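You operate a simulated robot arm through the tools that you are given. There is no shell and no other tool. Be economical: measure what you need, move in short steps, check, and stop when the job is done.

The job below is to be done with a simulated two-armed robot. You get a single attempt, and the scene is never put back.

TASK
Pick up the orange gauge with one hand, pass it to the other hand and put it on the end of the long wooden table. Set down upright: orange gauge.

The check looks at the end state, three seconds after you hand in, the way a careful person would. Anything else that was tipped, shoved, dropped, spilled or broken makes it a failure.

THE ROBOT
Two 7-joint arms with two-finger parallel grippers on one trunk, on a base that drives. Base frame: it is fixed to the floor where the robot stands at the start and does not move with it; the origin is under the middle of the robot, x ahead of it, y to its left, z up. Lengths are in m, angles in degrees, forces in N, time in s.
The left shoulder is at the start at [0.02, 0.17, 1.178], the right one opposite. With the tool pointing down near the work surface each hand reaches from about 0.1 to 0.66 m from the robot's upright axis, wherever it stands, measured 20 degrees to its own side. Places, roughly: end of the long wooden table [-3.1, -1.6, 0.8]. Payload 3.8 kg a hand.
Tool frame (each hand has its own): the origin (TCP) lies between the finger pads and is the grasp point; the fingertips stand 0.03 m ahead of it; z points along the fingers, y is the line along which they close. The gripper opens to 0.11 m. The fingers are 0.02 m wide and 0.01 m thick; the gripper's body (0.048 by 0.112 m) begins 0.055 m behind the TCP.
Orientation is that of the tool frame in the base frame, as a unit quaternion [w, x, y, z]. With the fingers straight down and closing along the base's y, the tool's x points along the base's -x, its y along +y and its z along -z.

THE INTERFACE
- The arms move only by the tool nudge_tool. It takes "left_motion", "right_motion" or both (then of equal length, played together; a hand with none holds still); each is a list of rows, each an object of numbers (a shift or turn left out is 0, a gripper value left out holds the last): "ax", "ay", "az": the turn, a rotation vector about the tool's x, y, z in degrees; "x", "y", "z": the shift along the tool's x, y, z in m; "jaw": the gripper command, from -1 (fully open) to 1 (shut), values between in proportion. In form: [{"ax": .., "ay": .., "az": .., "x": .., "y": .., "z": .., "jaw": ..}, ...]. A call has 1 to 20 rows; each row shifts and turns the commanded pose from where the row before left it, along the tool's axes as they then stand. Each row takes 0.2 s and may step no farther than 0.05 m and 8.6 degrees from the row before; otherwise, or with a gripper value out of range, the whole call is refused. Where a pose cannot be reached the arm comes as near as it can. A force on the tool above 40 N (or 10 N above the force at the start of the call, whichever is more), or a blocked arm, ends the call early, and 0.2 s more pass. The fingers move at their own pace (about 0.072 m/s each) and stop on an object; they squeeze with about 23 N. The grip force told is the motor's: it shows also when the fingers shut on nothing. Time passes only in rows, and 0.2 s behind the last, so rows that do not move let the fingers close. It gives the time, the measured TCP pose, the force on the tool (base axes), the opening and the grip force at its end, in the units of the frame above (readings bear some noise), with the torque about the TCP (base axes, N m) and any sound that the robot's microphone picked up, and new pictures: "pictures" is both (left out), scene, wrist or none (wrist: the cameras of the hands that moved).
- Cameras (640 x 400 px; columns grow to the right, rows downward): "scene" is now at [0.1097, 0.0113, 1.3288]; the picture's right is [0.12, -0.99, 0.00], its down [-0.57, -0.07, -0.82] and it looks along [0.81, 0.10, -0.57] (base axes); focal length 283 px, centre (320, 200). "left" rides on the left gripper at [0.072, -0.017, -0.103] in its tool frame; the picture's right is [0.23, 0.97, 0.00], its down [-0.76, 0.18, -0.62] and it looks along [-0.61, 0.14, 0.78] (tool axes); focal length 222 px, centre (320, 200). "right" rides on the right gripper at [0.072, 0.017, -0.103] in its tool frame; the picture's right is [-0.23, 0.97, 0.00], its down [-0.76, -0.18, -0.62] and it looks along [-0.61, -0.14, 0.78] (tool axes); focal length 222 px, centre (320, 200). There is no depth. A picture from a camera that has moved, and an enlarged one, comes with that camera's place and axes in the base frame and with its lens.
- move_column(by): slides the trunk up (or, below 0, down) by that many m; the arms and the scene camera ride with it, the base frame stays. It gives what a move gives, with no picture.
- drive_base(legs): drives the robot by 1 to 6 legs, each [ahead, turn to the left] in m and degrees, along the robot's own axes; the way and the turn of a leg run together, so that a leg with both is an arc; at most 1.5 m and 180 degrees a leg. The arms and the cameras ride along, it lands a little off, and it stops where it bumps. It gives what a move gives, and a new picture of the scene camera.
- aim_head(pan, tilt): turns the head with the scene camera to pan (to the left, within 80 degrees either way) and tilt (down, from -29 to 69), counted from straight ahead of the robot. It gives what a move gives, and a new picture of the scene camera.
- enlarge(camera, box): a new picture of the part [left, top, right, bottom] of that camera's present view, enlarged. It takes no simulated time.
- close_job(): hands the job in; it is judged then, once.

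Work in short steps. Places have to be worked out from the pictures, the camera data and where the tool is seen: move nearer, look again, correct. Check each grasp and each placing, and mend what went wrong. You have 120 turns and 260 pictures in all, those below and enlarged ones among them. Open the grippers and draw the arms clear of the work before you hand the job in, unless the task says otherwise; then end with one line.

The tools are called after ">>>" as name(argument=value, ...) on one line, values as JSON. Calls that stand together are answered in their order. nudge_tool: Moves the arms, as the interface text tells. Its arguments: {"type":"object","properties":{"left_motion":{"type":"array","items":{"type":"object","properties":{"ax":{"type":"number"},"ay":{"type":"number"},"az":{"type":"number"},"x":{"type":"number"},"y":{"type":"number"},"z":{"type":"number"},"jaw":{"type":"number"}}}},"right_motion":{"type":"array","items":{"type":"object","properties":{"ax":{"type":"number"},"ay":{"type":"number"},"az":{"type":"number"},"x":{"type":"number"},"y":{"type":"number"},"z":{"type":"number"},"jaw":{"type":"number"}}}},"pictures":{"type":"string","enum":["both","scene","wrist","none"]}},"required":[]} The other tools are called the same way: move_column (by) slides the trunk up or down; drive_base (legs) drives the base; aim_head (pan, tilt) turns the head that bears the scene camera; enlarge (camera, box) takes an enlarged picture of a part of a camera's view; close_job () hands the job in.

At the start:

```text
time_s: 0.0
left_tool_pos: [0.3812, 0.1805, 1.0302]
left_ee_rot: [0.0, 0.0, 1.0, 0.0]
left_wrist_force: [-0.5, 0.3, 0.5]
left_torque: [-0.01, 0.0, 0.01]
left_width: 0.1099
left_grasp_force: 0.0
right_tool_pos: [0.5202, -0.2284, 1.0985]
right_ee_rot: [0.001, 0.0, 1.0, 0.001]
right_wrist_force: [1.3, -0.2, 0.5]
right_torque: [0.01, -0.01, -0.04]
right_width: 0.1099
right_grasp_force: 0.1
trunk travel left (down, up): [-0.275, 0.295]
robot x, y, heading: [-0.0016, -0.0029, -0.1]
head pan, tilt: [6.9, 34.9]
```

scene: 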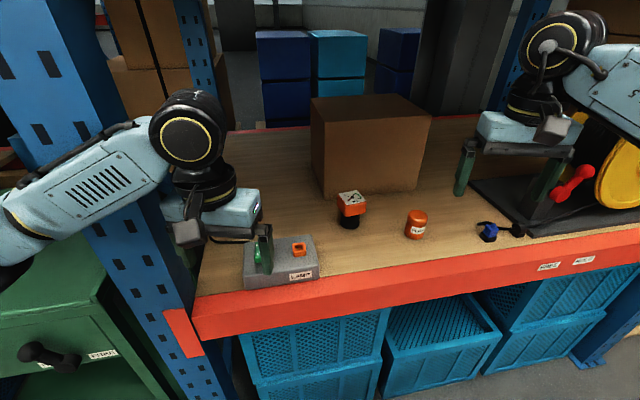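
right: 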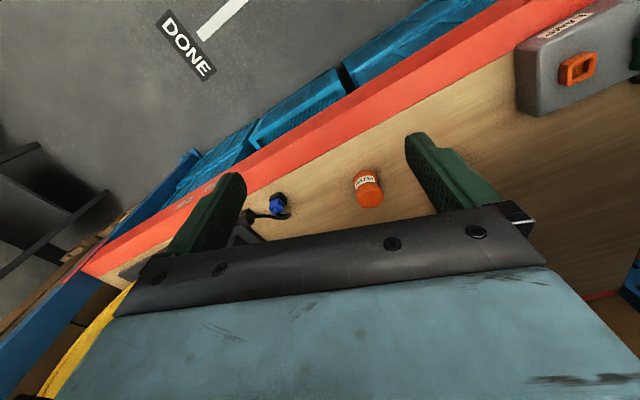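
left: 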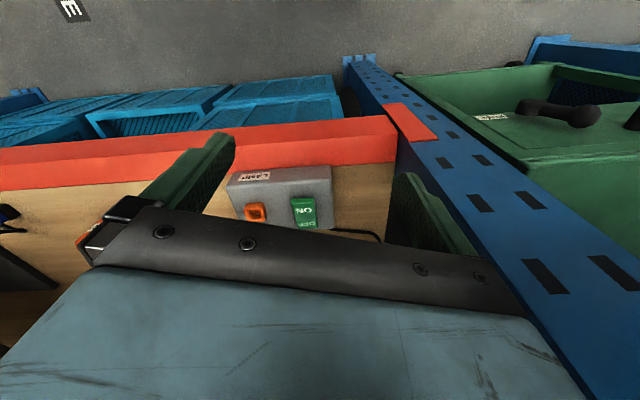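

I'll enlarge the view around the orange objects to see which one is the gauge.

>>> enlarge(camera="scene", box=[300, 170, 460, 270])

>>> enlarge(camera="right", box=[320, 150, 420, 220])

```text
4.00 times, centred on (380, 220) of scene
camera zoom: at [0.1097, 0.0113, 1.3288], right [0.12, -0.99, 0.0], down [-0.57, -0.07, -0.82], along [0.81, 0.1, -0.57], focal length 1131 px, centre (80, 120)
```

zoom: 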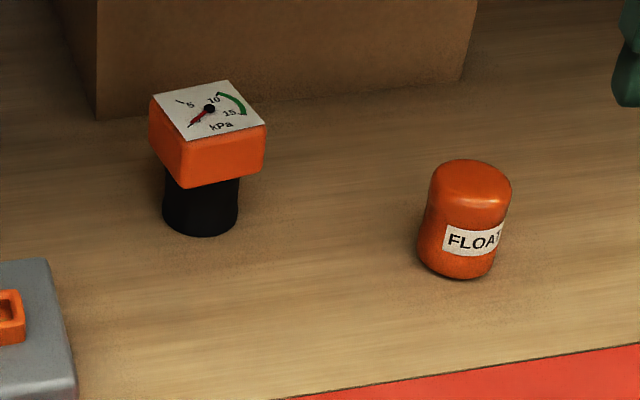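

```text
5.71 times, centred on (370, 185) of right
camera zoom: at [0.4469, -0.2105, 1.2007], right [0.23, 0.97, 0.0], down [0.76, -0.18, 0.62], along [0.61, -0.14, -0.78], focal length 1269 px, centre (34, 286)
```

zoom: 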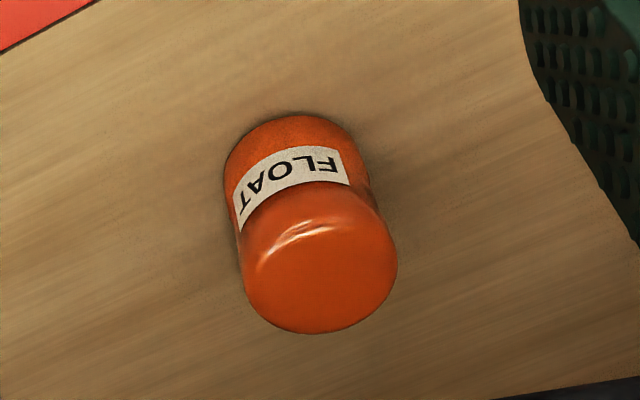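

The gauge has a square orange head on a black stem. I put it at about (0.74, 0.0), base z≈0.80, head top ≈0.90, and the shelf is turned about 18° from me. First I'll draw the left hand in, clear of the blue post.

>>> nudge_tool(left_motion=[{"x": 0.025, "y": -0.015, "z": -0.02}, {"x": 0.025, "y": -0.015, "z": -0.02}, {"x": 0.025, "y": -0.015, "z": -0.02}, {"x": 0.025, "y": -0.015, "z": -0.02}, {}], pictures="scene")

```text
time_s: 1.2
left_tool_pos: [0.2814, 0.1204, 1.11]
left_ee_rot: [0.001, 0.0, 1.0, 0.0]
left_wrist_force: [0.0, 0.2, -0.3]
left_torque: [0.02, -0.01, -0.02]
left_width: 0.11
left_grasp_force: 0.1
right_tool_pos: [0.5191, -0.2259, 1.0982]
right_ee_rot: [0.0, 0.0, 1.0, 0.0]
right_wrist_force: [-0.3, 0.2, 0.3]
right_torque: [0.0, -0.02, -0.01]
right_width: 0.1101
right_grasp_force: 0.0
trunk travel left (down, up): [-0.275, 0.295]
robot x, y, heading: [-0.0009, -0.0007, 0.1]
head pan, tilt: [6.9, 34.9]
camera scene: at [0.1099, 0.0117, 1.3287], right [0.12, -0.99, 0.0], down [-0.57, -0.07, -0.82], along [0.81, 0.1, -0.57], focal length 283 px, centre (320, 200)
```

scene: 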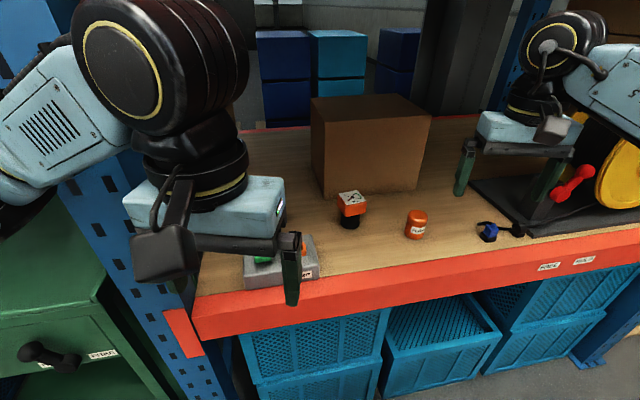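

The left hand is clear of the post. Next I turn about 15° to face the shelf, then drive ahead 0.12 m.

>>> drive_base(legs=[[0, 15], [0.12, 0]])

```text
time_s: 3.3
left_tool_pos: [0.3558, 0.2202, 1.1105]
left_ee_rot: [0.003, -0.132, 0.991, -0.001]
left_wrist_force: [0.6, 0.2, 0.0]
left_torque: [-0.04, 0.01, -0.01]
left_width: 0.1099
left_grasp_force: 0.0
right_tool_pos: [0.6739, -0.0535, 1.0999]
right_ee_rot: [0.001, -0.132, 0.991, 0.001]
right_wrist_force: [0.4, 0.2, 0.5]
right_torque: [-0.01, 0.02, 0.02]
right_width: 0.1103
right_grasp_force: 0.0
trunk travel left (down, up): [-0.275, 0.295]
robot x, y, heading: [0.1162, 0.0296, 15.3]
head pan, tilt: [6.9, 34.9]
camera scene: at [0.2156, 0.0704, 1.3291], right [0.37, -0.93, 0.0], down [-0.53, -0.21, -0.82], along [0.76, 0.31, -0.57], focal length 283 px, centre (320, 200)
```

scene: 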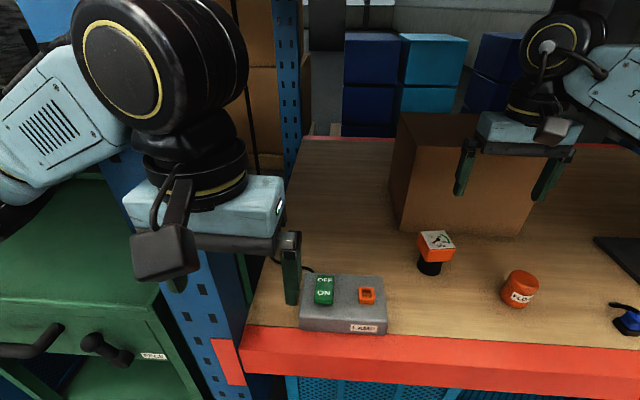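

Now I measure the gauge again, from the scene camera and the right wrist camera.

>>> enlarge(camera="scene", box=[396, 215, 476, 285])

>>> enlarge(camera="right", box=[0, 0, 640, 400])

```text
5.71 times, centred on (436, 250) of scene
camera zoom: at [0.2156, 0.0704, 1.3291], right [0.37, -0.93, 0.0], down [-0.53, -0.21, -0.82], along [0.76, 0.31, -0.57], focal length 1616 px, centre (-343, -86)
```

zoom: 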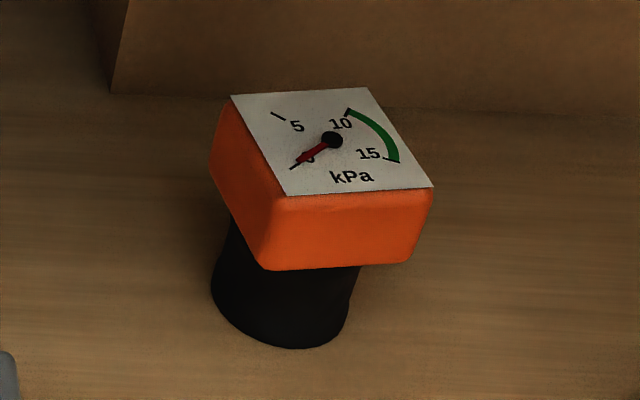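

```text
1.00 times, centred on (320, 200) of right (not enlarged: the box is as wide or as high as the picture)
camera zoom: at [0.5991, -0.0558, 1.202], right [-0.03, 1.0, 0.0], down [0.78, 0.03, 0.62], along [0.62, 0.02, -0.78], focal length 222 px, centre (320, 200)
```

zoom: 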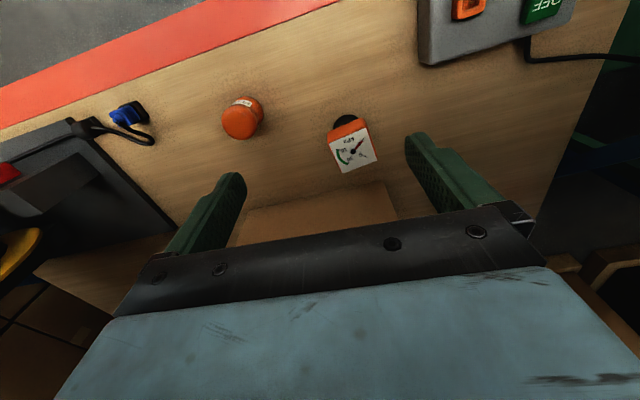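

From both cameras the gauge is centred at about (0.744, 0.002), with the head about 0.056 m square and yawed about 26°, and its top at ≈0.895. I'll turn the right hand 11° to match and bring it above, still high.

>>> nudge_tool(right_motion=[{"az": -5.4}, {"az": -5.4}, {"x": -0.0218, "y": 0.0048}, {"x": -0.0218, "y": 0.0048}, {"x": -0.0218, "y": 0.0048}, {"x": -0.0218, "y": 0.0048}, {"z": 0.04}, {"z": 0.04}, {}])

```text
time_s: 5.3
left_tool_pos: [0.354, 0.2209, 1.1113]
left_ee_rot: [0.002, -0.132, 0.991, -0.001]
left_wrist_force: [0.4, -0.3, -0.1]
left_torque: [0.04, 0.0, 0.01]
left_width: 0.1101
left_grasp_force: 0.0
right_tool_pos: [0.7456, 0.0019, 1.0204]
right_ee_rot: [0.001, -0.224, 0.975, -0.001]
right_wrist_force: [-0.1, -0.1, -0.2]
right_torque: [0.02, -0.01, 0.01]
right_width: 0.1101
right_grasp_force: 0.1
trunk travel left (down, up): [-0.275, 0.295]
robot x, y, heading: [0.1176, 0.029, 15.1]
head pan, tilt: [6.9, 34.9]
camera scene: at [0.2157, 0.0704, 1.329], right [0.37, -0.93, 0.0], down [-0.53, -0.21, -0.82], along [0.76, 0.31, -0.57], focal length 283 px, centre (320, 200)
camera right: at [0.6726, -0.0145, 1.1215], right [-0.22, 0.98, 0.0], down [0.76, 0.17, 0.63], along [0.61, 0.14, -0.78], focal length 222 px, centre (320, 200)
```

scene: 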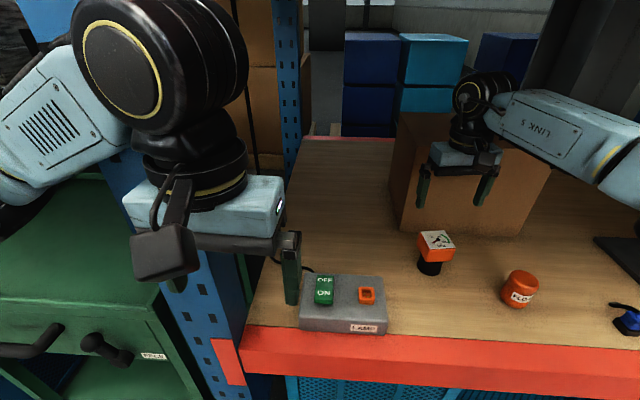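
right: 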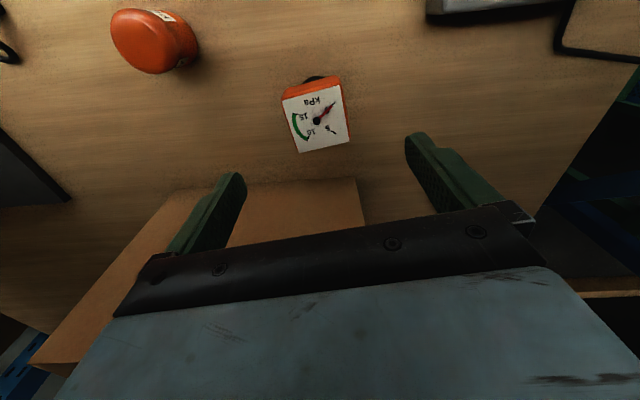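

The wrist view shows the head aligned with the jaws and centred to within about 3 mm, with the carton about 13 cm ahead and clear. I descend to z≈0.883.

>>> nudge_tool(right_motion=[{"z": 0.03, "y": -0.003}, {"z": 0.03}, {"z": 0.03}, {"z": 0.03}, {"z": 0.017}, {}])

```text
time_s: 6.7
left_tool_pos: [0.3547, 0.2204, 1.1111]
left_ee_rot: [0.002, -0.132, 0.991, -0.001]
left_wrist_force: [0.6, -0.4, 0.9]
left_torque: [-0.04, -0.02, 0.0]
left_width: 0.1097
left_grasp_force: 0.1
right_tool_pos: [0.7453, -0.0016, 0.881]
right_ee_rot: [0.001, -0.224, 0.975, 0.001]
right_wrist_force: [-0.1, 0.0, -0.3]
right_torque: [-0.01, -0.01, -0.02]
right_width: 0.11
right_grasp_force: 0.0
trunk travel left (down, up): [-0.275, 0.295]
robot x, y, heading: [0.1143, 0.0321, 15.0]
head pan, tilt: [6.9, 34.9]
camera scene: at [0.2157, 0.0704, 1.329], right [0.37, -0.93, 0.0], down [-0.53, -0.21, -0.82], along [0.76, 0.31, -0.57], focal length 283 px, centre (320, 200)
camera right: at [0.6729, -0.0167, 0.9831], right [-0.22, 0.98, 0.0], down [0.76, 0.17, 0.62], along [0.61, 0.14, -0.78], focal length 222 px, centre (320, 200)
```

scene: 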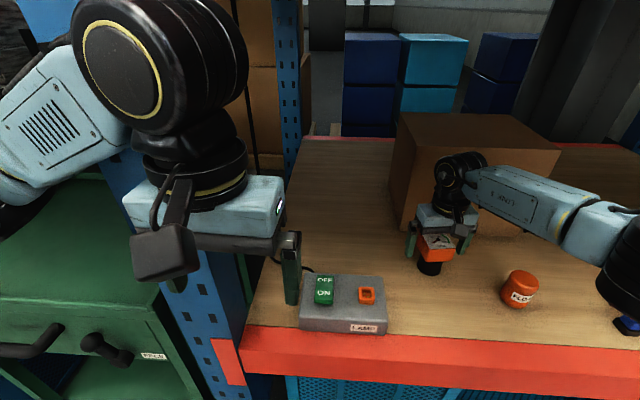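
right: 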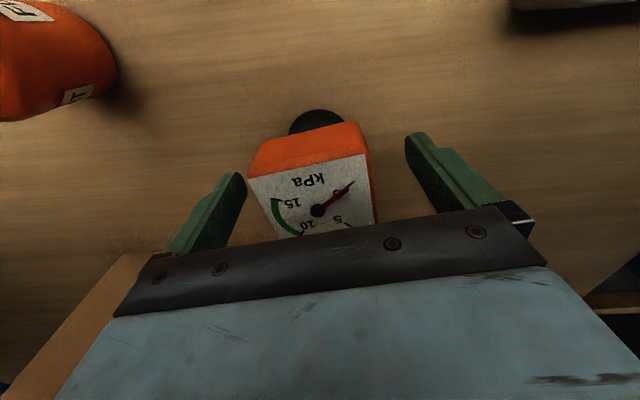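

The head is centred between the pads, so I close the jaws.

>>> nudge_tool(right_motion=[{"jaw": 1}, {}, {}, {}, {}], pictures="wrist")

```text
time_s: 7.9
left_tool_pos: [0.3546, 0.2192, 1.1099]
left_ee_rot: [0.002, -0.133, 0.991, 0.0]
left_wrist_force: [0.4, 0.8, -0.4]
left_torque: [0.02, -0.01, -0.01]
left_width: 0.1101
left_grasp_force: 0.1
right_tool_pos: [0.7457, -0.0011, 0.8812]
right_ee_rot: [0.001, -0.224, 0.975, 0.0]
right_wrist_force: [-0.3, -0.9, -0.7]
right_torque: [0.03, -0.01, 0.0]
right_width: 0.0637
right_grasp_force: 23.1
trunk travel left (down, up): [-0.275, 0.295]
robot x, y, heading: [0.1162, 0.0332, 15.1]
head pan, tilt: [6.9, 34.9]
camera right: at [0.6729, -0.0166, 0.9834], right [-0.22, 0.98, 0.0], down [0.76, 0.17, 0.62], along [0.61, 0.14, -0.78], focal length 222 px, centre (320, 200)
```

right: 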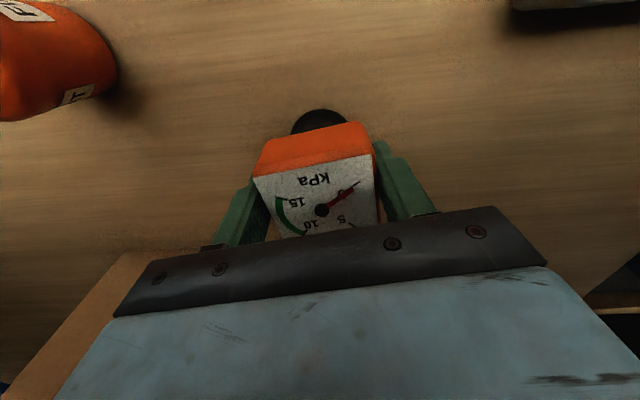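

It's gripped at 0.064 m wide with 23 N. I lift straight up.

>>> nudge_tool(right_motion=[{"z": -0.02}, {"z": -0.03}, {"z": -0.04}, {"z": -0.04}, {"z": -0.04}, {"z": -0.03}, {}])

```text
time_s: 9.5
left_tool_pos: [0.3537, 0.2213, 1.1108]
left_ee_rot: [0.002, -0.132, 0.991, 0.0]
left_wrist_force: [0.2, 0.5, -0.2]
left_torque: [0.03, 0.03, 0.0]
left_width: 0.1101
left_grasp_force: 0.2
right_tool_pos: [0.7462, -0.0002, 1.0838]
right_ee_rot: [0.0, -0.224, 0.975, 0.0]
right_wrist_force: [-0.3, -0.6, -2.3]
right_torque: [-0.01, 0.01, 0.01]
right_width: 0.0636
right_grasp_force: 22.7
trunk travel left (down, up): [-0.275, 0.295]
robot x, y, heading: [0.1149, 0.031, 15.0]
head pan, tilt: [6.9, 34.9]
camera scene: at [0.2157, 0.0704, 1.329], right [0.37, -0.93, 0.0], down [-0.53, -0.21, -0.82], along [0.76, 0.31, -0.57], focal length 283 px, centre (320, 200)
camera right: at [0.6736, -0.017, 1.1855], right [-0.22, 0.98, 0.0], down [0.76, 0.17, 0.62], along [0.61, 0.14, -0.78], focal length 222 px, centre (320, 200)
```

scene: 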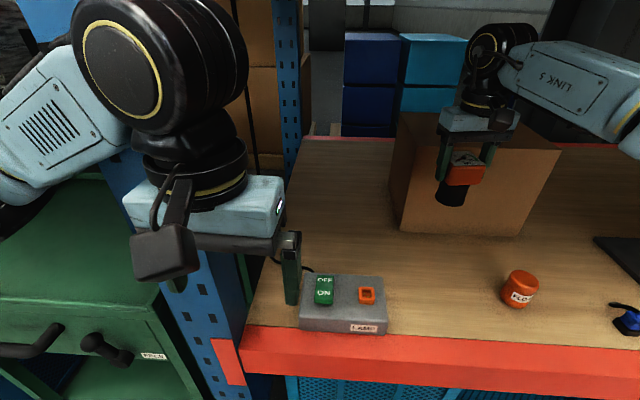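
right: 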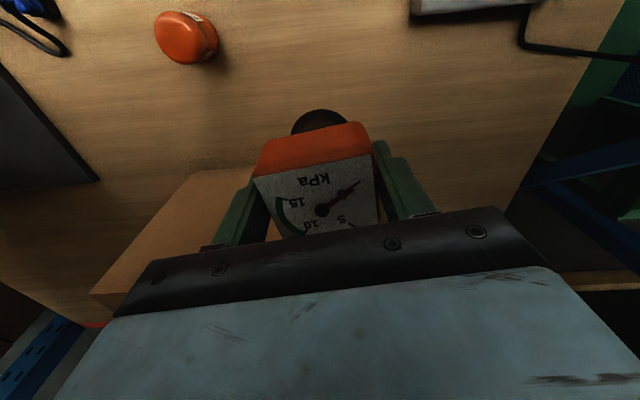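

It's lifted cleanly, at about 0.2 kg. I back out a little, then look around to plan the drive.

>>> drive_base(legs=[[-0.25, 0]])

>>> aim_head(pan=-80, tilt=20)

>>> aim_head(pan=80, tilt=20)

```text
time_s: 11.3
left_tool_pos: [0.1151, 0.1559, 1.1099]
left_ee_rot: [0.001, -0.132, 0.991, 0.0]
left_wrist_force: [-0.9, 0.0, -0.6]
left_torque: [0.01, -0.01, 0.05]
left_width: 0.1102
left_grasp_force: 0.0
right_tool_pos: [0.5082, -0.0647, 1.0822]
right_ee_rot: [0.0, -0.224, 0.974, 0.001]
right_wrist_force: [0.0, -0.4, -2.1]
right_torque: [0.03, 0.02, 0.01]
right_width: 0.0637
right_grasp_force: 22.6
trunk travel left (down, up): [-0.275, 0.295]
robot x, y, heading: [-0.1245, -0.0337, 15.2]
head pan, tilt: [6.9, 34.9]
camera scene: at [-0.0225, 0.0054, 1.3289], right [0.37, -0.93, 0.0], down [-0.53, -0.21, -0.82], along [0.76, 0.31, -0.57], focal length 283 px, centre (320, 200)
```

scene: 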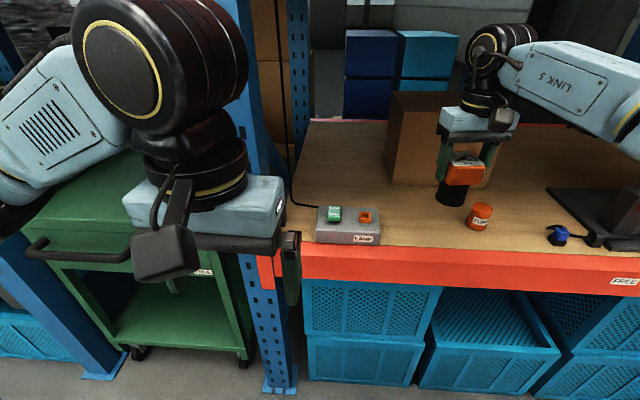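

```text
time_s: 13.0
left_tool_pos: [0.1159, 0.1554, 1.1107]
left_ee_rot: [0.0, -0.132, 0.991, 0.0]
left_wrist_force: [0.8, 0.1, -0.3]
left_torque: [-0.01, -0.04, -0.01]
left_width: 0.1101
left_grasp_force: 0.1
right_tool_pos: [0.5091, -0.0653, 1.082]
right_ee_rot: [0.001, -0.225, 0.974, 0.001]
right_wrist_force: [0.9, 0.1, -1.8]
right_torque: [0.03, 0.01, 0.0]
right_width: 0.0639
right_grasp_force: 23.0
trunk travel left (down, up): [-0.275, 0.295]
robot x, y, heading: [-0.1245, -0.0341, 15.2]
head pan, tilt: [-80.0, 20.0]
camera scene: at [-0.0637, -0.1117, 1.3525], right [-0.91, -0.42, 0.0], down [-0.15, 0.31, -0.94], along [0.4, -0.85, -0.34], focal length 283 px, centre (320, 200)
```

scene: 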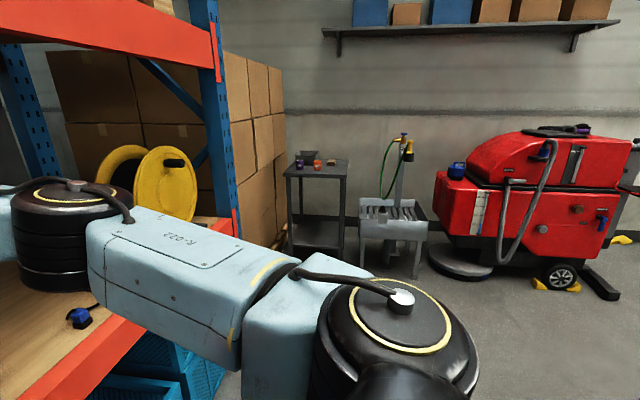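

```text
time_s: 15.4
left_tool_pos: [0.1163, 0.1552, 1.1098]
left_ee_rot: [0.0, -0.132, 0.991, -0.001]
left_wrist_force: [0.3, 0.4, -0.6]
left_torque: [0.0, -0.05, -0.05]
left_width: 0.1099
left_grasp_force: 0.0
right_tool_pos: [0.508, -0.0646, 1.0808]
right_ee_rot: [0.001, -0.224, 0.974, 0.0]
right_wrist_force: [-0.1, -0.6, -1.0]
right_torque: [-0.01, 0.04, 0.01]
right_width: 0.0637
right_grasp_force: 22.7
trunk travel left (down, up): [-0.275, 0.295]
robot x, y, heading: [-0.1285, -0.0337, 15.1]
head pan, tilt: [80.0, 20.0]
camera scene: at [-0.1116, 0.0654, 1.3525], right [1.0, 0.09, 0.0], down [0.03, -0.34, -0.94], along [-0.08, 0.94, -0.34], focal length 283 px, centre (320, 200)
```

scene: 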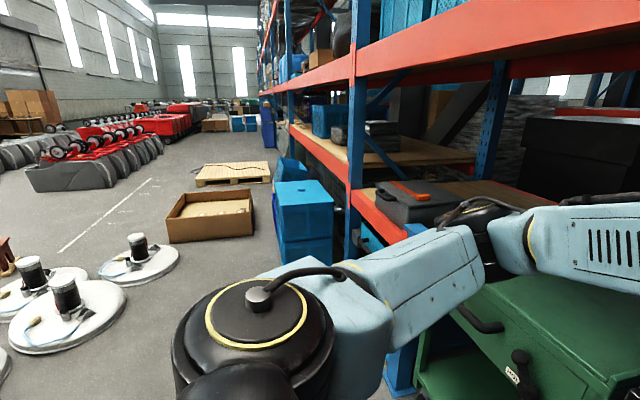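

There's free floor to the right, a cart and floor discs to the left. I bring the right hand closer to the body, then test whether the left hand can take a sideways pose with its camera on top.

>>> nudge_tool(right_motion=[{"x": 0.029, "y": 0.015}, {"x": 0.029, "y": 0.015}, {"x": 0.029, "y": 0.015}, {"x": 0.029, "y": 0.015}, {"x": 0.029, "y": 0.015}, {}], pictures="none")

>>> aim_head(pan=0, tilt=38)

```text
time_s: 16.8
left_tool_pos: [0.1156, 0.1558, 1.1101]
left_ee_rot: [0.0, -0.132, 0.991, 0.001]
left_wrist_force: [-0.4, -0.1, -0.1]
left_torque: [-0.01, 0.01, 0.03]
left_width: 0.1103
left_grasp_force: 0.0
right_tool_pos: [0.3456, -0.0608, 1.0811]
right_ee_rot: [0.0, -0.223, 0.975, 0.0]
right_wrist_force: [0.8, -0.3, -2.2]
right_torque: [-0.04, 0.0, 0.03]
right_width: 0.064
right_grasp_force: 23.4
trunk travel left (down, up): [-0.275, 0.295]
robot x, y, heading: [-0.1246, -0.036, 15.3]
head pan, tilt: [80.0, 20.0]
```

```text
time_s: 18.4
left_tool_pos: [0.1162, 0.1551, 1.1093]
left_ee_rot: [0.0, -0.132, 0.991, 0.0]
left_wrist_force: [0.0, 0.7, -0.4]
left_torque: [-0.04, -0.02, -0.02]
left_width: 0.1102
left_grasp_force: 0.0
right_tool_pos: [0.3462, -0.061, 1.0823]
right_ee_rot: [-0.001, -0.224, 0.975, 0.0]
right_wrist_force: [1.2, -0.2, -2.6]
right_torque: [-0.02, -0.01, 0.01]
right_width: 0.0637
right_grasp_force: 22.9
trunk travel left (down, up): [-0.275, 0.295]
robot x, y, heading: [-0.127, -0.0331, 15.3]
head pan, tilt: [0.0, 38.0]
camera scene: at [-0.02, -0.0048, 1.3241], right [0.26, -0.97, 0.0], down [-0.59, -0.16, -0.79], along [0.76, 0.21, -0.62], focal length 283 px, centre (320, 200)
```

scene: 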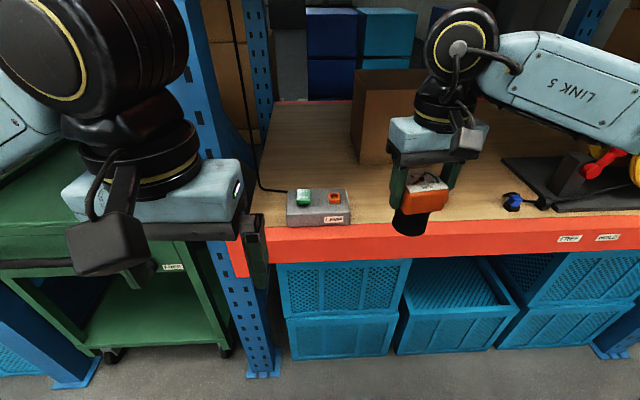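

I move the left hand outward for room and yaw it +85°, so that its camera side ends up on top once it is tilted.

>>> nudge_tool(left_motion=[{"x": -0.02, "y": 0.04}, {"x": -0.02, "y": 0.04}, {"x": -0.02, "y": 0.04}, {"az": -8.5}, {"az": -8.5}, {"az": -8.5}, {"az": -8.5}, {"az": -8.5}, {"az": -8.5}, {"az": -8.5}, {"az": -8.5}, {"az": -8.5}, {"az": -8.5}, {}], pictures="scene")

```text
time_s: 21.4
left_tool_pos: [0.1432, 0.2869, 1.1105]
left_ee_rot: [0.001, 0.768, -0.641, 0.0]
left_wrist_force: [0.9, -0.6, -0.4]
left_torque: [0.02, -0.01, 0.01]
left_width: 0.11
left_grasp_force: 0.2
right_tool_pos: [0.3457, -0.061, 1.0815]
right_ee_rot: [0.0, -0.224, 0.974, 0.0]
right_wrist_force: [0.1, -0.5, -1.2]
right_torque: [-0.01, 0.0, 0.04]
right_width: 0.0638
right_grasp_force: 23.4
trunk travel left (down, up): [-0.275, 0.295]
robot x, y, heading: [-0.1292, -0.0356, 15.1]
head pan, tilt: [0.0, 38.0]
camera scene: at [-0.02, -0.0049, 1.3241], right [0.26, -0.97, 0.0], down [-0.59, -0.16, -0.79], along [0.76, 0.21, -0.62], focal length 283 px, centre (320, 200)
```

scene: 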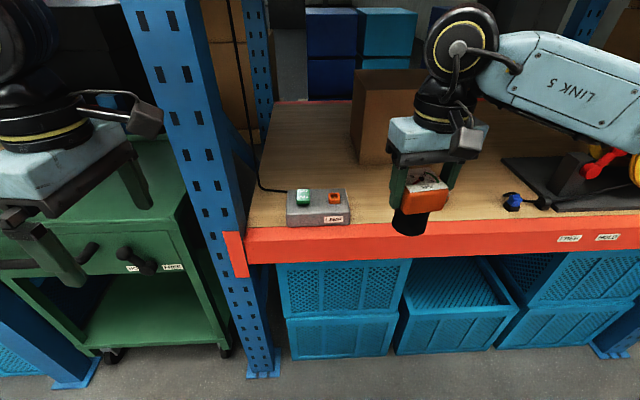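

The yaw worked. Now I tilt the left fingers up toward horizontal, pointing to my right.

>>> nudge_tool(left_motion=[{"ay": 8.5}, {"ay": 8.5}, {"ay": 8.5}, {"ay": 8.5}, {"ay": 8.5}, {"ay": 8.5}, {"ay": 8.5}, {"ay": 8.5}, {}], pictures="both")

```text
time_s: 23.4
left_tool_pos: [0.1422, 0.2879, 1.1103]
left_ee_rot: [0.358, 0.636, -0.531, 0.43]
left_wrist_force: [0.4, 0.6, -0.8]
left_torque: [0.02, -0.01, -0.01]
left_width: 0.11
left_grasp_force: 0.1
right_tool_pos: [0.3458, -0.0614, 1.0814]
right_ee_rot: [0.0, -0.224, 0.975, -0.001]
right_wrist_force: [-0.3, 0.0, -1.0]
right_torque: [-0.02, 0.03, 0.04]
right_width: 0.0639
right_grasp_force: 23.4
trunk travel left (down, up): [-0.275, 0.295]
robot x, y, heading: [-0.1275, -0.0339, 14.7]
head pan, tilt: [0.0, 38.0]
camera scene: at [-0.02, -0.005, 1.3241], right [0.26, -0.97, 0.0], down [-0.59, -0.16, -0.79], along [0.76, 0.21, -0.62], focal length 283 px, centre (320, 200)
camera left: at [0.1469, 0.3594, 1.2161], right [-0.94, -0.26, 0.21], down [-0.33, 0.82, -0.47], along [-0.05, -0.52, -0.85], focal length 222 px, centre (320, 200)
```

scene: 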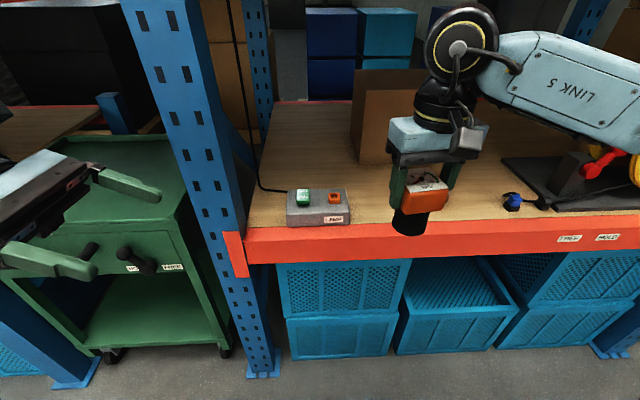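
left: 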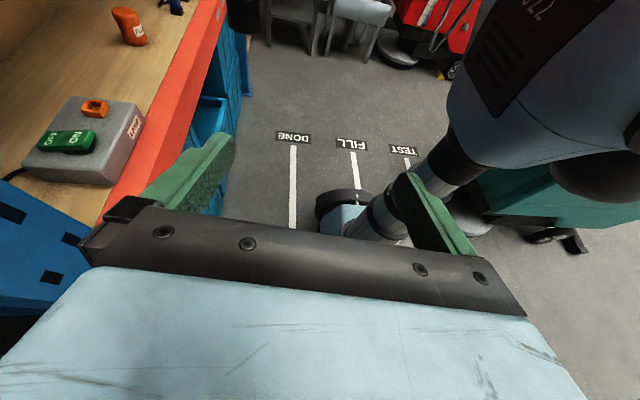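

The left hand can reach this pose: pointing right, about 22° down, with the camera on top. I turn the right hand +74°, so the left can come in along its x axis below its fingers.

>>> nudge_tool(right_motion=[{"az": -8.27}, {"az": -8.27}, {"az": -8.27}, {"az": -8.27}, {"az": -8.27}, {"az": -8.27}, {"az": -8.27}, {"az": -8.27}, {"az": -8.27}, {}], pictures="both")

```text
time_s: 25.6
left_tool_pos: [0.1426, 0.2878, 1.1095]
left_ee_rot: [0.359, 0.636, -0.531, 0.43]
left_wrist_force: [0.2, 0.4, 0.3]
left_torque: [-0.03, -0.02, -0.01]
left_width: 0.1099
left_grasp_force: 0.0
right_tool_pos: [0.305, -0.0787, 1.0755]
right_ee_rot: [-0.001, -0.648, 0.762, -0.001]
right_wrist_force: [0.4, 0.2, -2.0]
right_torque: [-0.07, 0.03, 0.02]
right_width: 0.0637
right_grasp_force: 23.0
right hand out of reach, approached as far as the arm can: row 7, 8, 9
trunk travel left (down, up): [-0.275, 0.295]
robot x, y, heading: [-0.1278, -0.0328, 14.7]
head pan, tilt: [0.0, 38.0]
camera scene: at [-0.0192, -0.0039, 1.324], right [0.26, -0.97, 0.0], down [-0.6, -0.16, -0.79], along [0.76, 0.2, -0.62], focal length 283 px, centre (320, 200)
camera right: at [0.2755, -0.1469, 1.1781], right [-0.92, 0.38, 0.0], down [0.3, 0.72, 0.62], along [0.24, 0.57, -0.78], focal length 222 px, centre (320, 200)
```

scene: 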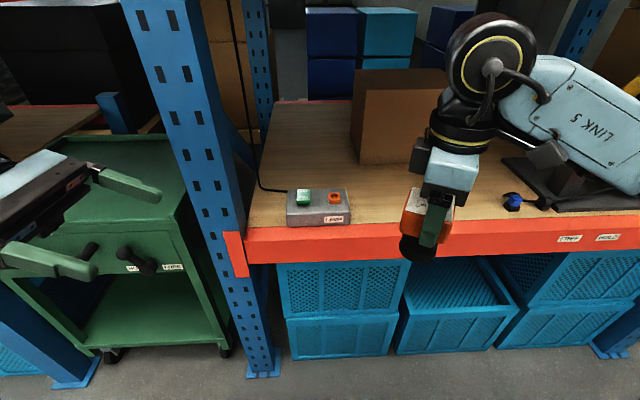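
right: 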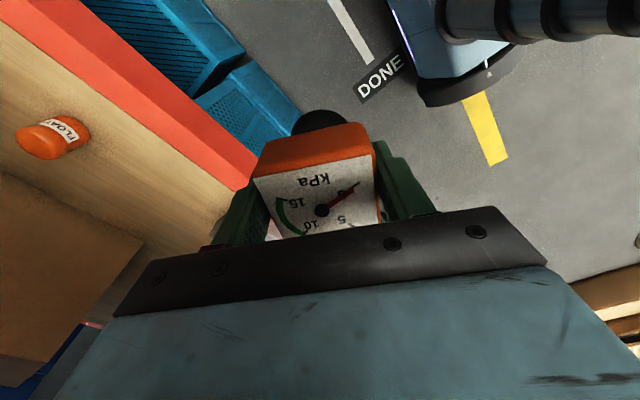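

The right hand stops about 19° short of that yaw. The stem is round, so exact alignment isn't needed; I back the command off a little to a reachable pose and check.

>>> nudge_tool(right_motion=[{"az": 8}, {"az": 8}, {"az": 6}, {}], pictures="none")

```text
time_s: 26.6
left_tool_pos: [0.1425, 0.2874, 1.1102]
left_ee_rot: [0.358, 0.636, -0.532, 0.429]
left_wrist_force: [-0.1, -0.4, 0.6]
left_torque: [0.0, 0.0, 0.0]
left_width: 0.1099
left_grasp_force: 0.1
right_tool_pos: [0.3041, -0.0789, 1.0756]
right_ee_rot: [0.0, -0.491, 0.871, -0.001]
right_wrist_force: [-0.9, 0.5, -1.6]
right_torque: [-0.02, -0.01, 0.03]
right_width: 0.0639
right_grasp_force: 22.8
trunk travel left (down, up): [-0.275, 0.295]
robot x, y, heading: [-0.1239, -0.0322, 15.2]
head pan, tilt: [0.0, 38.0]
```

The right hand is now at yaw ~239°. I move it to the chest centre and try another 20° of yaw there.

>>> nudge_tool(right_motion=[{"x": -0.0275, "y": 0.011}, {"x": -0.0275, "y": 0.011}, {"x": -0.0275, "y": 0.011}, {"x": -0.0275, "y": 0.01}, {"az": -7}, {"az": -7}, {"az": -7}, {}], pictures="scene")

```text
time_s: 28.4
left_tool_pos: [0.1427, 0.2876, 1.1099]
left_ee_rot: [0.358, 0.637, -0.531, 0.43]
left_wrist_force: [-0.4, -0.1, -1.1]
left_torque: [0.0, -0.01, 0.03]
left_width: 0.1102
left_grasp_force: 0.0
right_tool_pos: [0.3232, 0.0365, 1.0762]
right_ee_rot: [0.0, -0.641, 0.768, 0.001]
right_wrist_force: [0.7, 0.1, -2.2]
right_torque: [-0.05, 0.02, 0.02]
right_width: 0.064
right_grasp_force: 22.8
trunk travel left (down, up): [-0.275, 0.295]
robot x, y, heading: [-0.1248, -0.033, 14.9]
head pan, tilt: [0.0, 38.0]
camera scene: at [-0.0201, -0.0047, 1.3241], right [0.26, -0.97, 0.0], down [-0.59, -0.16, -0.79], along [0.76, 0.21, -0.62], focal length 283 px, centre (320, 200)
```

scene: 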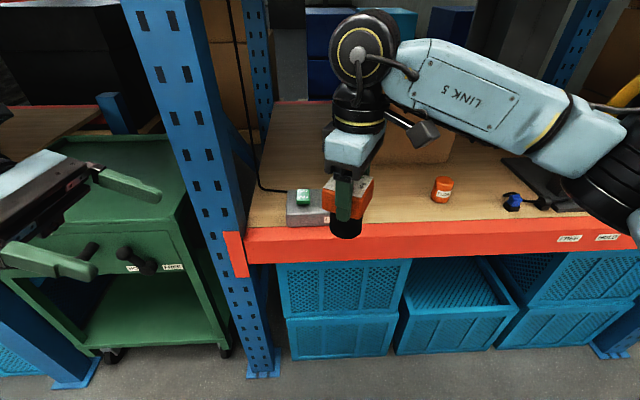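

Both hands now have suitable orientations. Before bringing the left hand across, I back off another 0.2 m so its forearm stays clear of the blue post.

>>> drive_base(legs=[[-0.2, 0]])

```text
time_s: 29.9
left_tool_pos: [-0.0509, 0.2353, 1.1099]
left_ee_rot: [0.359, 0.635, -0.533, 0.429]
left_wrist_force: [-0.8, 0.1, -0.3]
left_torque: [0.01, -0.02, 0.04]
left_width: 0.1102
left_grasp_force: 0.1
right_tool_pos: [0.1298, -0.0179, 1.0752]
right_ee_rot: [0.0, -0.64, 0.769, 0.001]
right_wrist_force: [-0.8, 0.6, -2.4]
right_torque: [-0.01, -0.02, 0.01]
right_width: 0.0634
right_grasp_force: 23.1
trunk travel left (down, up): [-0.275, 0.295]
robot x, y, heading: [-0.318, -0.0868, 14.9]
head pan, tilt: [0.0, 38.0]
camera scene: at [-0.214, -0.0572, 1.3242], right [0.26, -0.97, 0.0], down [-0.59, -0.16, -0.79], along [0.76, 0.2, -0.62], focal length 283 px, centre (320, 200)
```

scene: 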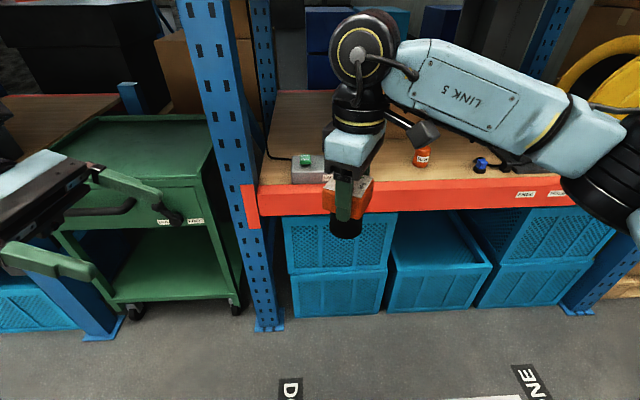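

There's free space now. I move the left hand to its pre-approach point, 0.13 m back from the stem along its finger axis.

>>> nudge_tool(left_motion=[{"x": 0.0037, "y": -0.0264, "z": 0.0315}, {"x": 0.0037, "y": -0.0264, "z": 0.0315}, {"x": 0.0037, "y": -0.0264, "z": 0.0315}, {"x": 0.0037, "y": -0.0264, "z": 0.0315}, {"x": 0.0037, "y": -0.0264, "z": 0.0315}, {}])

```text
time_s: 31.4
left_tool_pos: [0.1081, 0.1057, 1.0683]
left_ee_rot: [0.359, 0.635, -0.532, 0.429]
left_wrist_force: [-0.2, -0.6, 0.3]
left_torque: [0.01, -0.01, 0.01]
left_width: 0.1101
left_grasp_force: 0.0
right_tool_pos: [0.1295, -0.0163, 1.0758]
right_ee_rot: [0.0, -0.639, 0.769, 0.001]
right_wrist_force: [-0.8, -0.2, -2.4]
right_torque: [-0.03, 0.01, 0.05]
right_width: 0.064
right_grasp_force: 23.2
trunk travel left (down, up): [-0.275, 0.295]
robot x, y, heading: [-0.3202, -0.0842, 14.9]
head pan, tilt: [0.0, 38.0]
camera scene: at [-0.2135, -0.0566, 1.3242], right [0.26, -0.97, 0.0], down [-0.59, -0.16, -0.79], along [0.76, 0.2, -0.62], focal length 283 px, centre (320, 200)
camera left: at [0.1134, 0.1776, 1.1737], right [-0.94, -0.25, 0.21], down [-0.33, 0.82, -0.47], along [-0.05, -0.51, -0.86], focal length 222 px, centre (320, 200)
```

scene: 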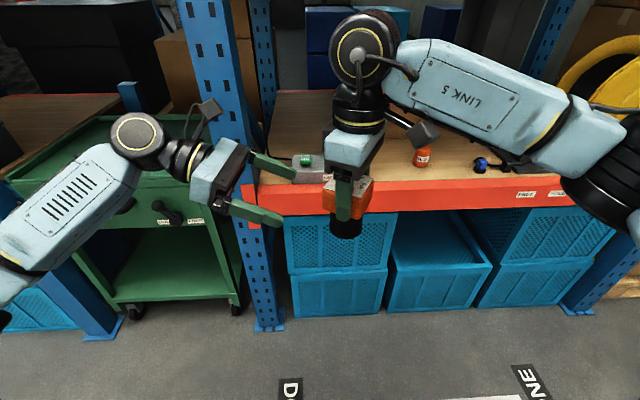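
left: 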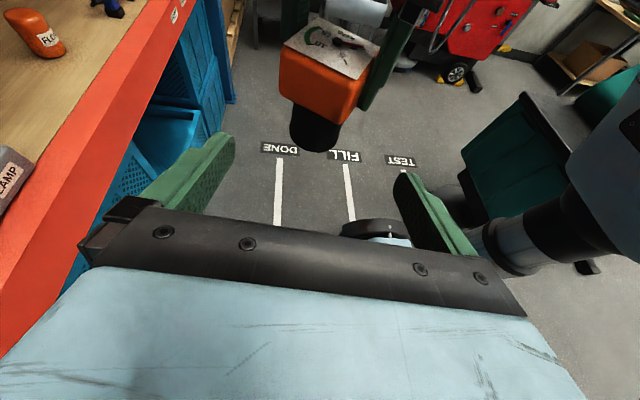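

The left camera shows the head's bottom edge at z≈1.041 and the gauge base at ≈0.987. I reduce the tilt to 15° and lower the line to stem mid-height (z≈1.015), then move in partway.

>>> nudge_tool(left_motion=[{"ay": 7}, {"x": -0.0217}, {"z": 0.03}, {"z": 0.03}, {}])

```text
time_s: 32.5
left_tool_pos: [0.1185, 0.0562, 1.0313]
left_ee_rot: [0.392, 0.608, -0.509, 0.467]
left_wrist_force: [-1.1, 0.4, -0.3]
left_torque: [0.0, 0.03, -0.01]
left_width: 0.1101
left_grasp_force: 0.1
right_tool_pos: [0.1302, -0.0175, 1.0749]
right_ee_rot: [0.0, -0.639, 0.769, 0.001]
right_wrist_force: [-0.4, -0.1, -1.5]
right_torque: [-0.01, 0.0, 0.0]
right_width: 0.0637
right_grasp_force: 23.4
trunk travel left (down, up): [-0.275, 0.295]
robot x, y, heading: [-0.3174, -0.0832, 15.0]
head pan, tilt: [0.0, 38.0]
camera scene: at [-0.2131, -0.0568, 1.3241], right [0.26, -0.97, 0.0], down [-0.59, -0.16, -0.79], along [0.76, 0.2, -0.62], focal length 283 px, centre (320, 200)
camera left: at [0.1209, 0.1402, 1.1277], right [-0.95, -0.23, 0.22], down [-0.31, 0.76, -0.57], along [-0.03, -0.61, -0.79], focal length 222 px, centre (320, 200)
```

scene: 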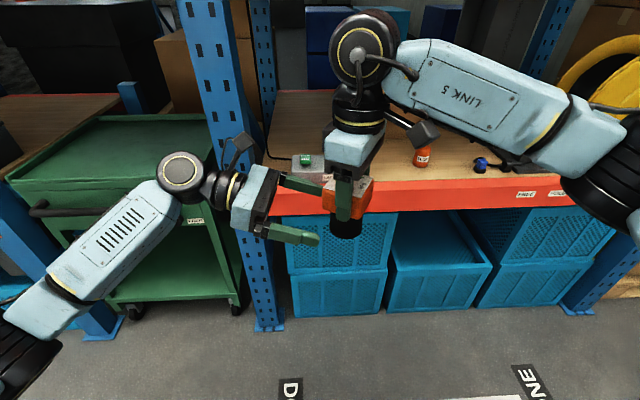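
left: 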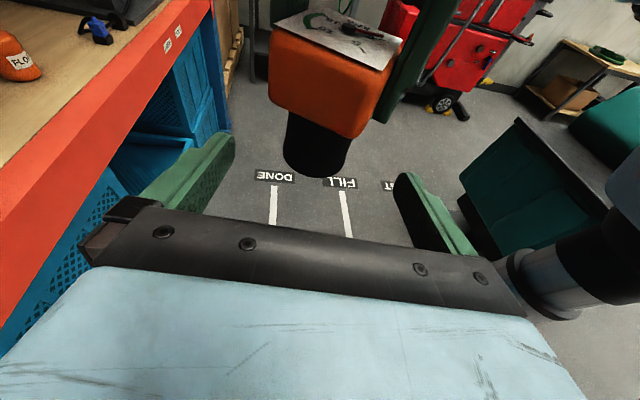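

The stem is centred between the open left fingers. I advance the remaining 0.068 m.

>>> nudge_tool(left_motion=[{"z": 0.02, "y": 0.0015}, {"z": 0.02}, {"z": 0.02}, {"z": 0.008}, {}])

>>> enlarge(camera="scene", box=[240, 130, 400, 250])

```text
time_s: 33.8
left_tool_pos: [0.1264, -0.0107, 1.0133]
left_ee_rot: [0.391, 0.608, -0.509, 0.467]
left_wrist_force: [0.9, -0.4, -1.5]
left_torque: [0.02, -0.02, 0.03]
left_width: 0.1103
left_grasp_force: 0.2
right_tool_pos: [0.1307, -0.0179, 1.0746]
right_ee_rot: [0.0, -0.64, 0.769, 0.001]
right_wrist_force: [0.3, 1.2, -2.1]
right_torque: [-0.02, 0.01, 0.02]
right_width: 0.0638
right_grasp_force: 23.5
trunk travel left (down, up): [-0.275, 0.295]
robot x, y, heading: [-0.3168, -0.0858, 14.6]
head pan, tilt: [0.0, 38.0]
camera scene: at [-0.213, -0.057, 1.3241], right [0.26, -0.97, 0.0], down [-0.59, -0.16, -0.79], along [0.76, 0.2, -0.62], focal length 283 px, centre (320, 200)
camera left: at [0.1289, 0.0741, 1.11], right [-0.95, -0.23, 0.22], down [-0.31, 0.76, -0.57], along [-0.04, -0.61, -0.79], focal length 222 px, centre (320, 200)
```

scene: 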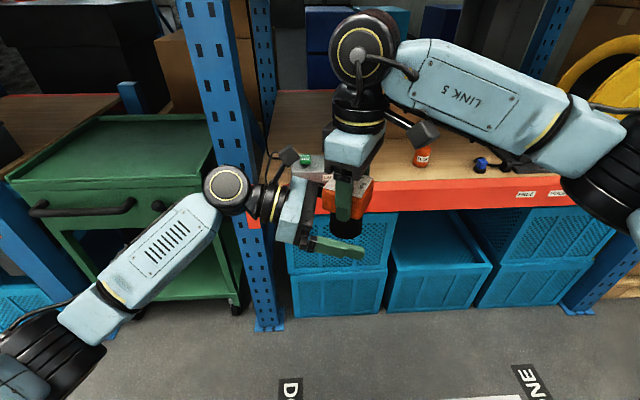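
left: 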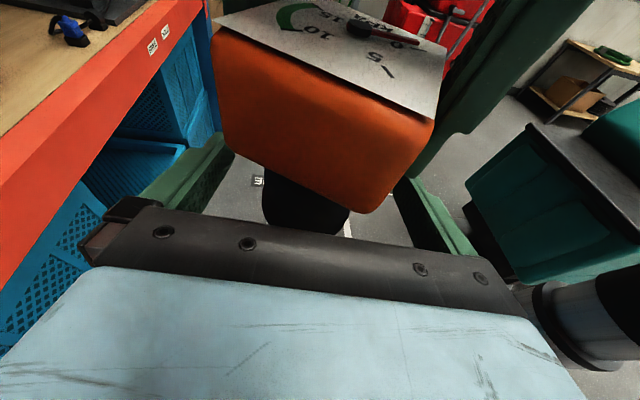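

```text
3.33 times, centred on (320, 190) of scene
camera zoom: at [-0.213, -0.057, 1.3241], right [0.26, -0.97, 0.0], down [-0.59, -0.16, -0.79], along [0.76, 0.2, -0.62], focal length 942 px, centre (320, 233)
```

zoom: 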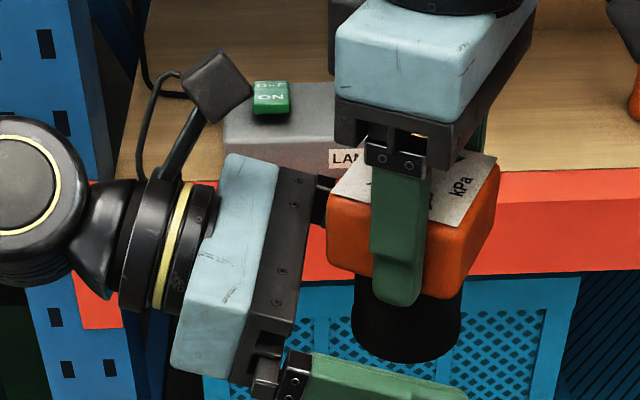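

The geometry looks right, with the fingers beside the stem and under the head. I correct by 3 mm and close the left jaws.

>>> nudge_tool(left_motion=[{"y": -0.003}, {"jaw": 1}, {}, {}, {}, {}])

```text
time_s: 35.1
left_tool_pos: [0.1297, -0.0076, 1.0137]
left_ee_rot: [0.39, 0.609, -0.509, 0.467]
left_wrist_force: [15.5, 1.1, -1.6]
left_torque: [0.03, 0.39, 0.33]
left_width: 0.0509
left_grasp_force: 22.8
right_tool_pos: [0.1292, -0.0157, 1.0748]
right_ee_rot: [-0.001, -0.64, 0.768, 0.001]
right_wrist_force: [-16.3, -0.7, 1.2]
right_torque: [-0.06, 0.62, -0.2]
right_width: 0.0637
right_grasp_force: 22.7
trunk travel left (down, up): [-0.275, 0.295]
robot x, y, heading: [-0.3174, -0.0872, 14.9]
head pan, tilt: [0.0, 38.0]
camera scene: at [-0.213, -0.057, 1.3241], right [0.26, -0.97, 0.0], down [-0.59, -0.16, -0.79], along [0.76, 0.2, -0.62], focal length 283 px, centre (320, 200)
camera left: at [0.1325, 0.0756, 1.1103], right [-0.95, -0.23, 0.22], down [-0.32, 0.75, -0.57], along [-0.03, -0.61, -0.79], focal length 222 px, centre (320, 200)
```

scene: 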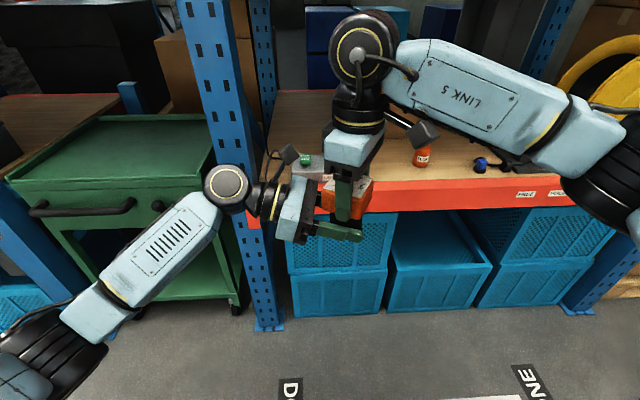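
left: 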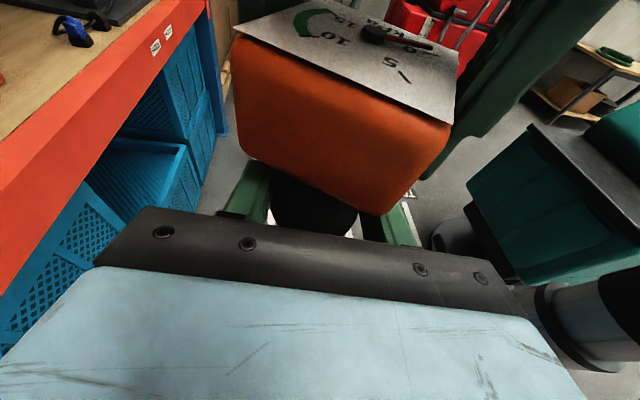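

Both hands hold it; the stem is 0.051 m across. There's about 15 N between them along x, so I ease the left hand that way before releasing the right.

>>> nudge_tool(left_motion=[{"y": -0.003}, {}], pictures="none")

```text
time_s: 35.8
left_tool_pos: [0.1323, -0.0087, 1.0128]
left_ee_rot: [0.391, 0.608, -0.51, 0.467]
left_wrist_force: [5.1, -0.7, -1.5]
left_torque: [0.06, -0.22, 0.45]
left_width: 0.0509
left_grasp_force: 23.6
right_tool_pos: [0.1322, -0.017, 1.0759]
right_ee_rot: [0.001, -0.639, 0.769, 0.0]
right_wrist_force: [-3.9, 1.2, 1.1]
right_torque: [0.02, 0.5, -0.4]
right_width: 0.0639
right_grasp_force: 22.5
trunk travel left (down, up): [-0.275, 0.295]
robot x, y, heading: [-0.3166, -0.0838, 14.9]
head pan, tilt: [0.0, 38.0]
```

The strain has dropped to about 5 N. I open the right jaws and then raise the right hand straight up.

>>> nudge_tool(left_motion=[{"y": -0.0012}, {}, {}, {}, {}], right_motion=[{}, {"jaw": -1}, {}, {}, {}])

```text
time_s: 37.0
left_tool_pos: [0.1345, -0.0081, 1.0148]
left_ee_rot: [0.391, 0.607, -0.511, 0.465]
left_wrist_force: [-0.1, 0.3, 0.3]
left_torque: [-0.01, -0.02, -0.02]
left_width: 0.0511
left_grasp_force: 23.2
right_tool_pos: [0.1305, -0.0171, 1.0758]
right_ee_rot: [-0.001, -0.639, 0.769, 0.001]
right_wrist_force: [0.5, 0.4, -0.1]
right_torque: [0.0, -0.02, 0.01]
right_width: 0.1098
right_grasp_force: 0.0
trunk travel left (down, up): [-0.275, 0.295]
robot x, y, heading: [-0.3201, -0.0847, 15.1]
head pan, tilt: [0.0, 38.0]
camera scene: at [-0.213, -0.057, 1.3241], right [0.26, -0.97, 0.0], down [-0.59, -0.16, -0.79], along [0.76, 0.2, -0.62], focal length 283 px, centre (320, 200)
camera right: at [0.1008, -0.0849, 1.1779], right [-0.92, 0.4, 0.0], down [0.31, 0.72, 0.62], along [0.25, 0.57, -0.78], focal length 222 px, centre (320, 200)
camera left: at [0.1366, 0.0759, 1.1107], right [-0.95, -0.23, 0.22], down [-0.31, 0.76, -0.57], along [-0.03, -0.61, -0.79], focal length 222 px, centre (320, 200)
```

scene: 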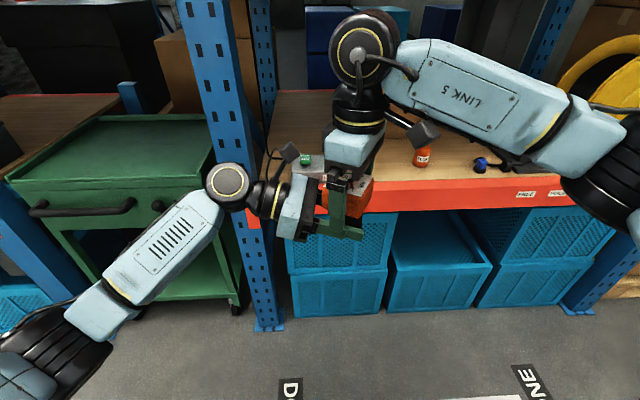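
right: 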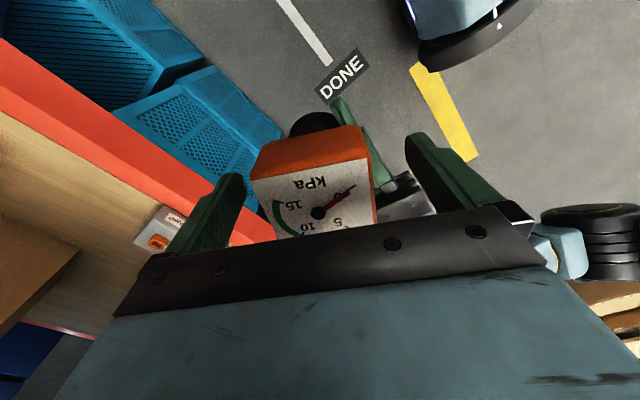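
left: 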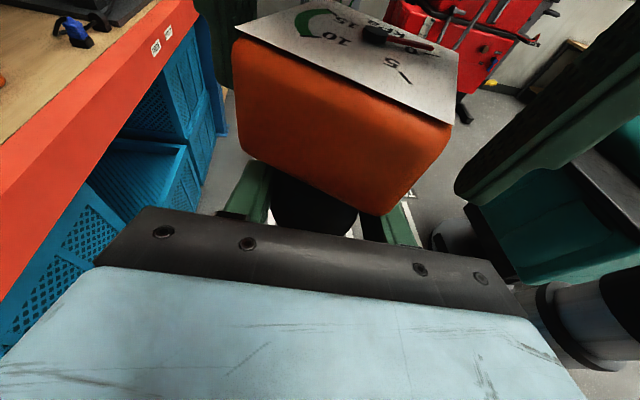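

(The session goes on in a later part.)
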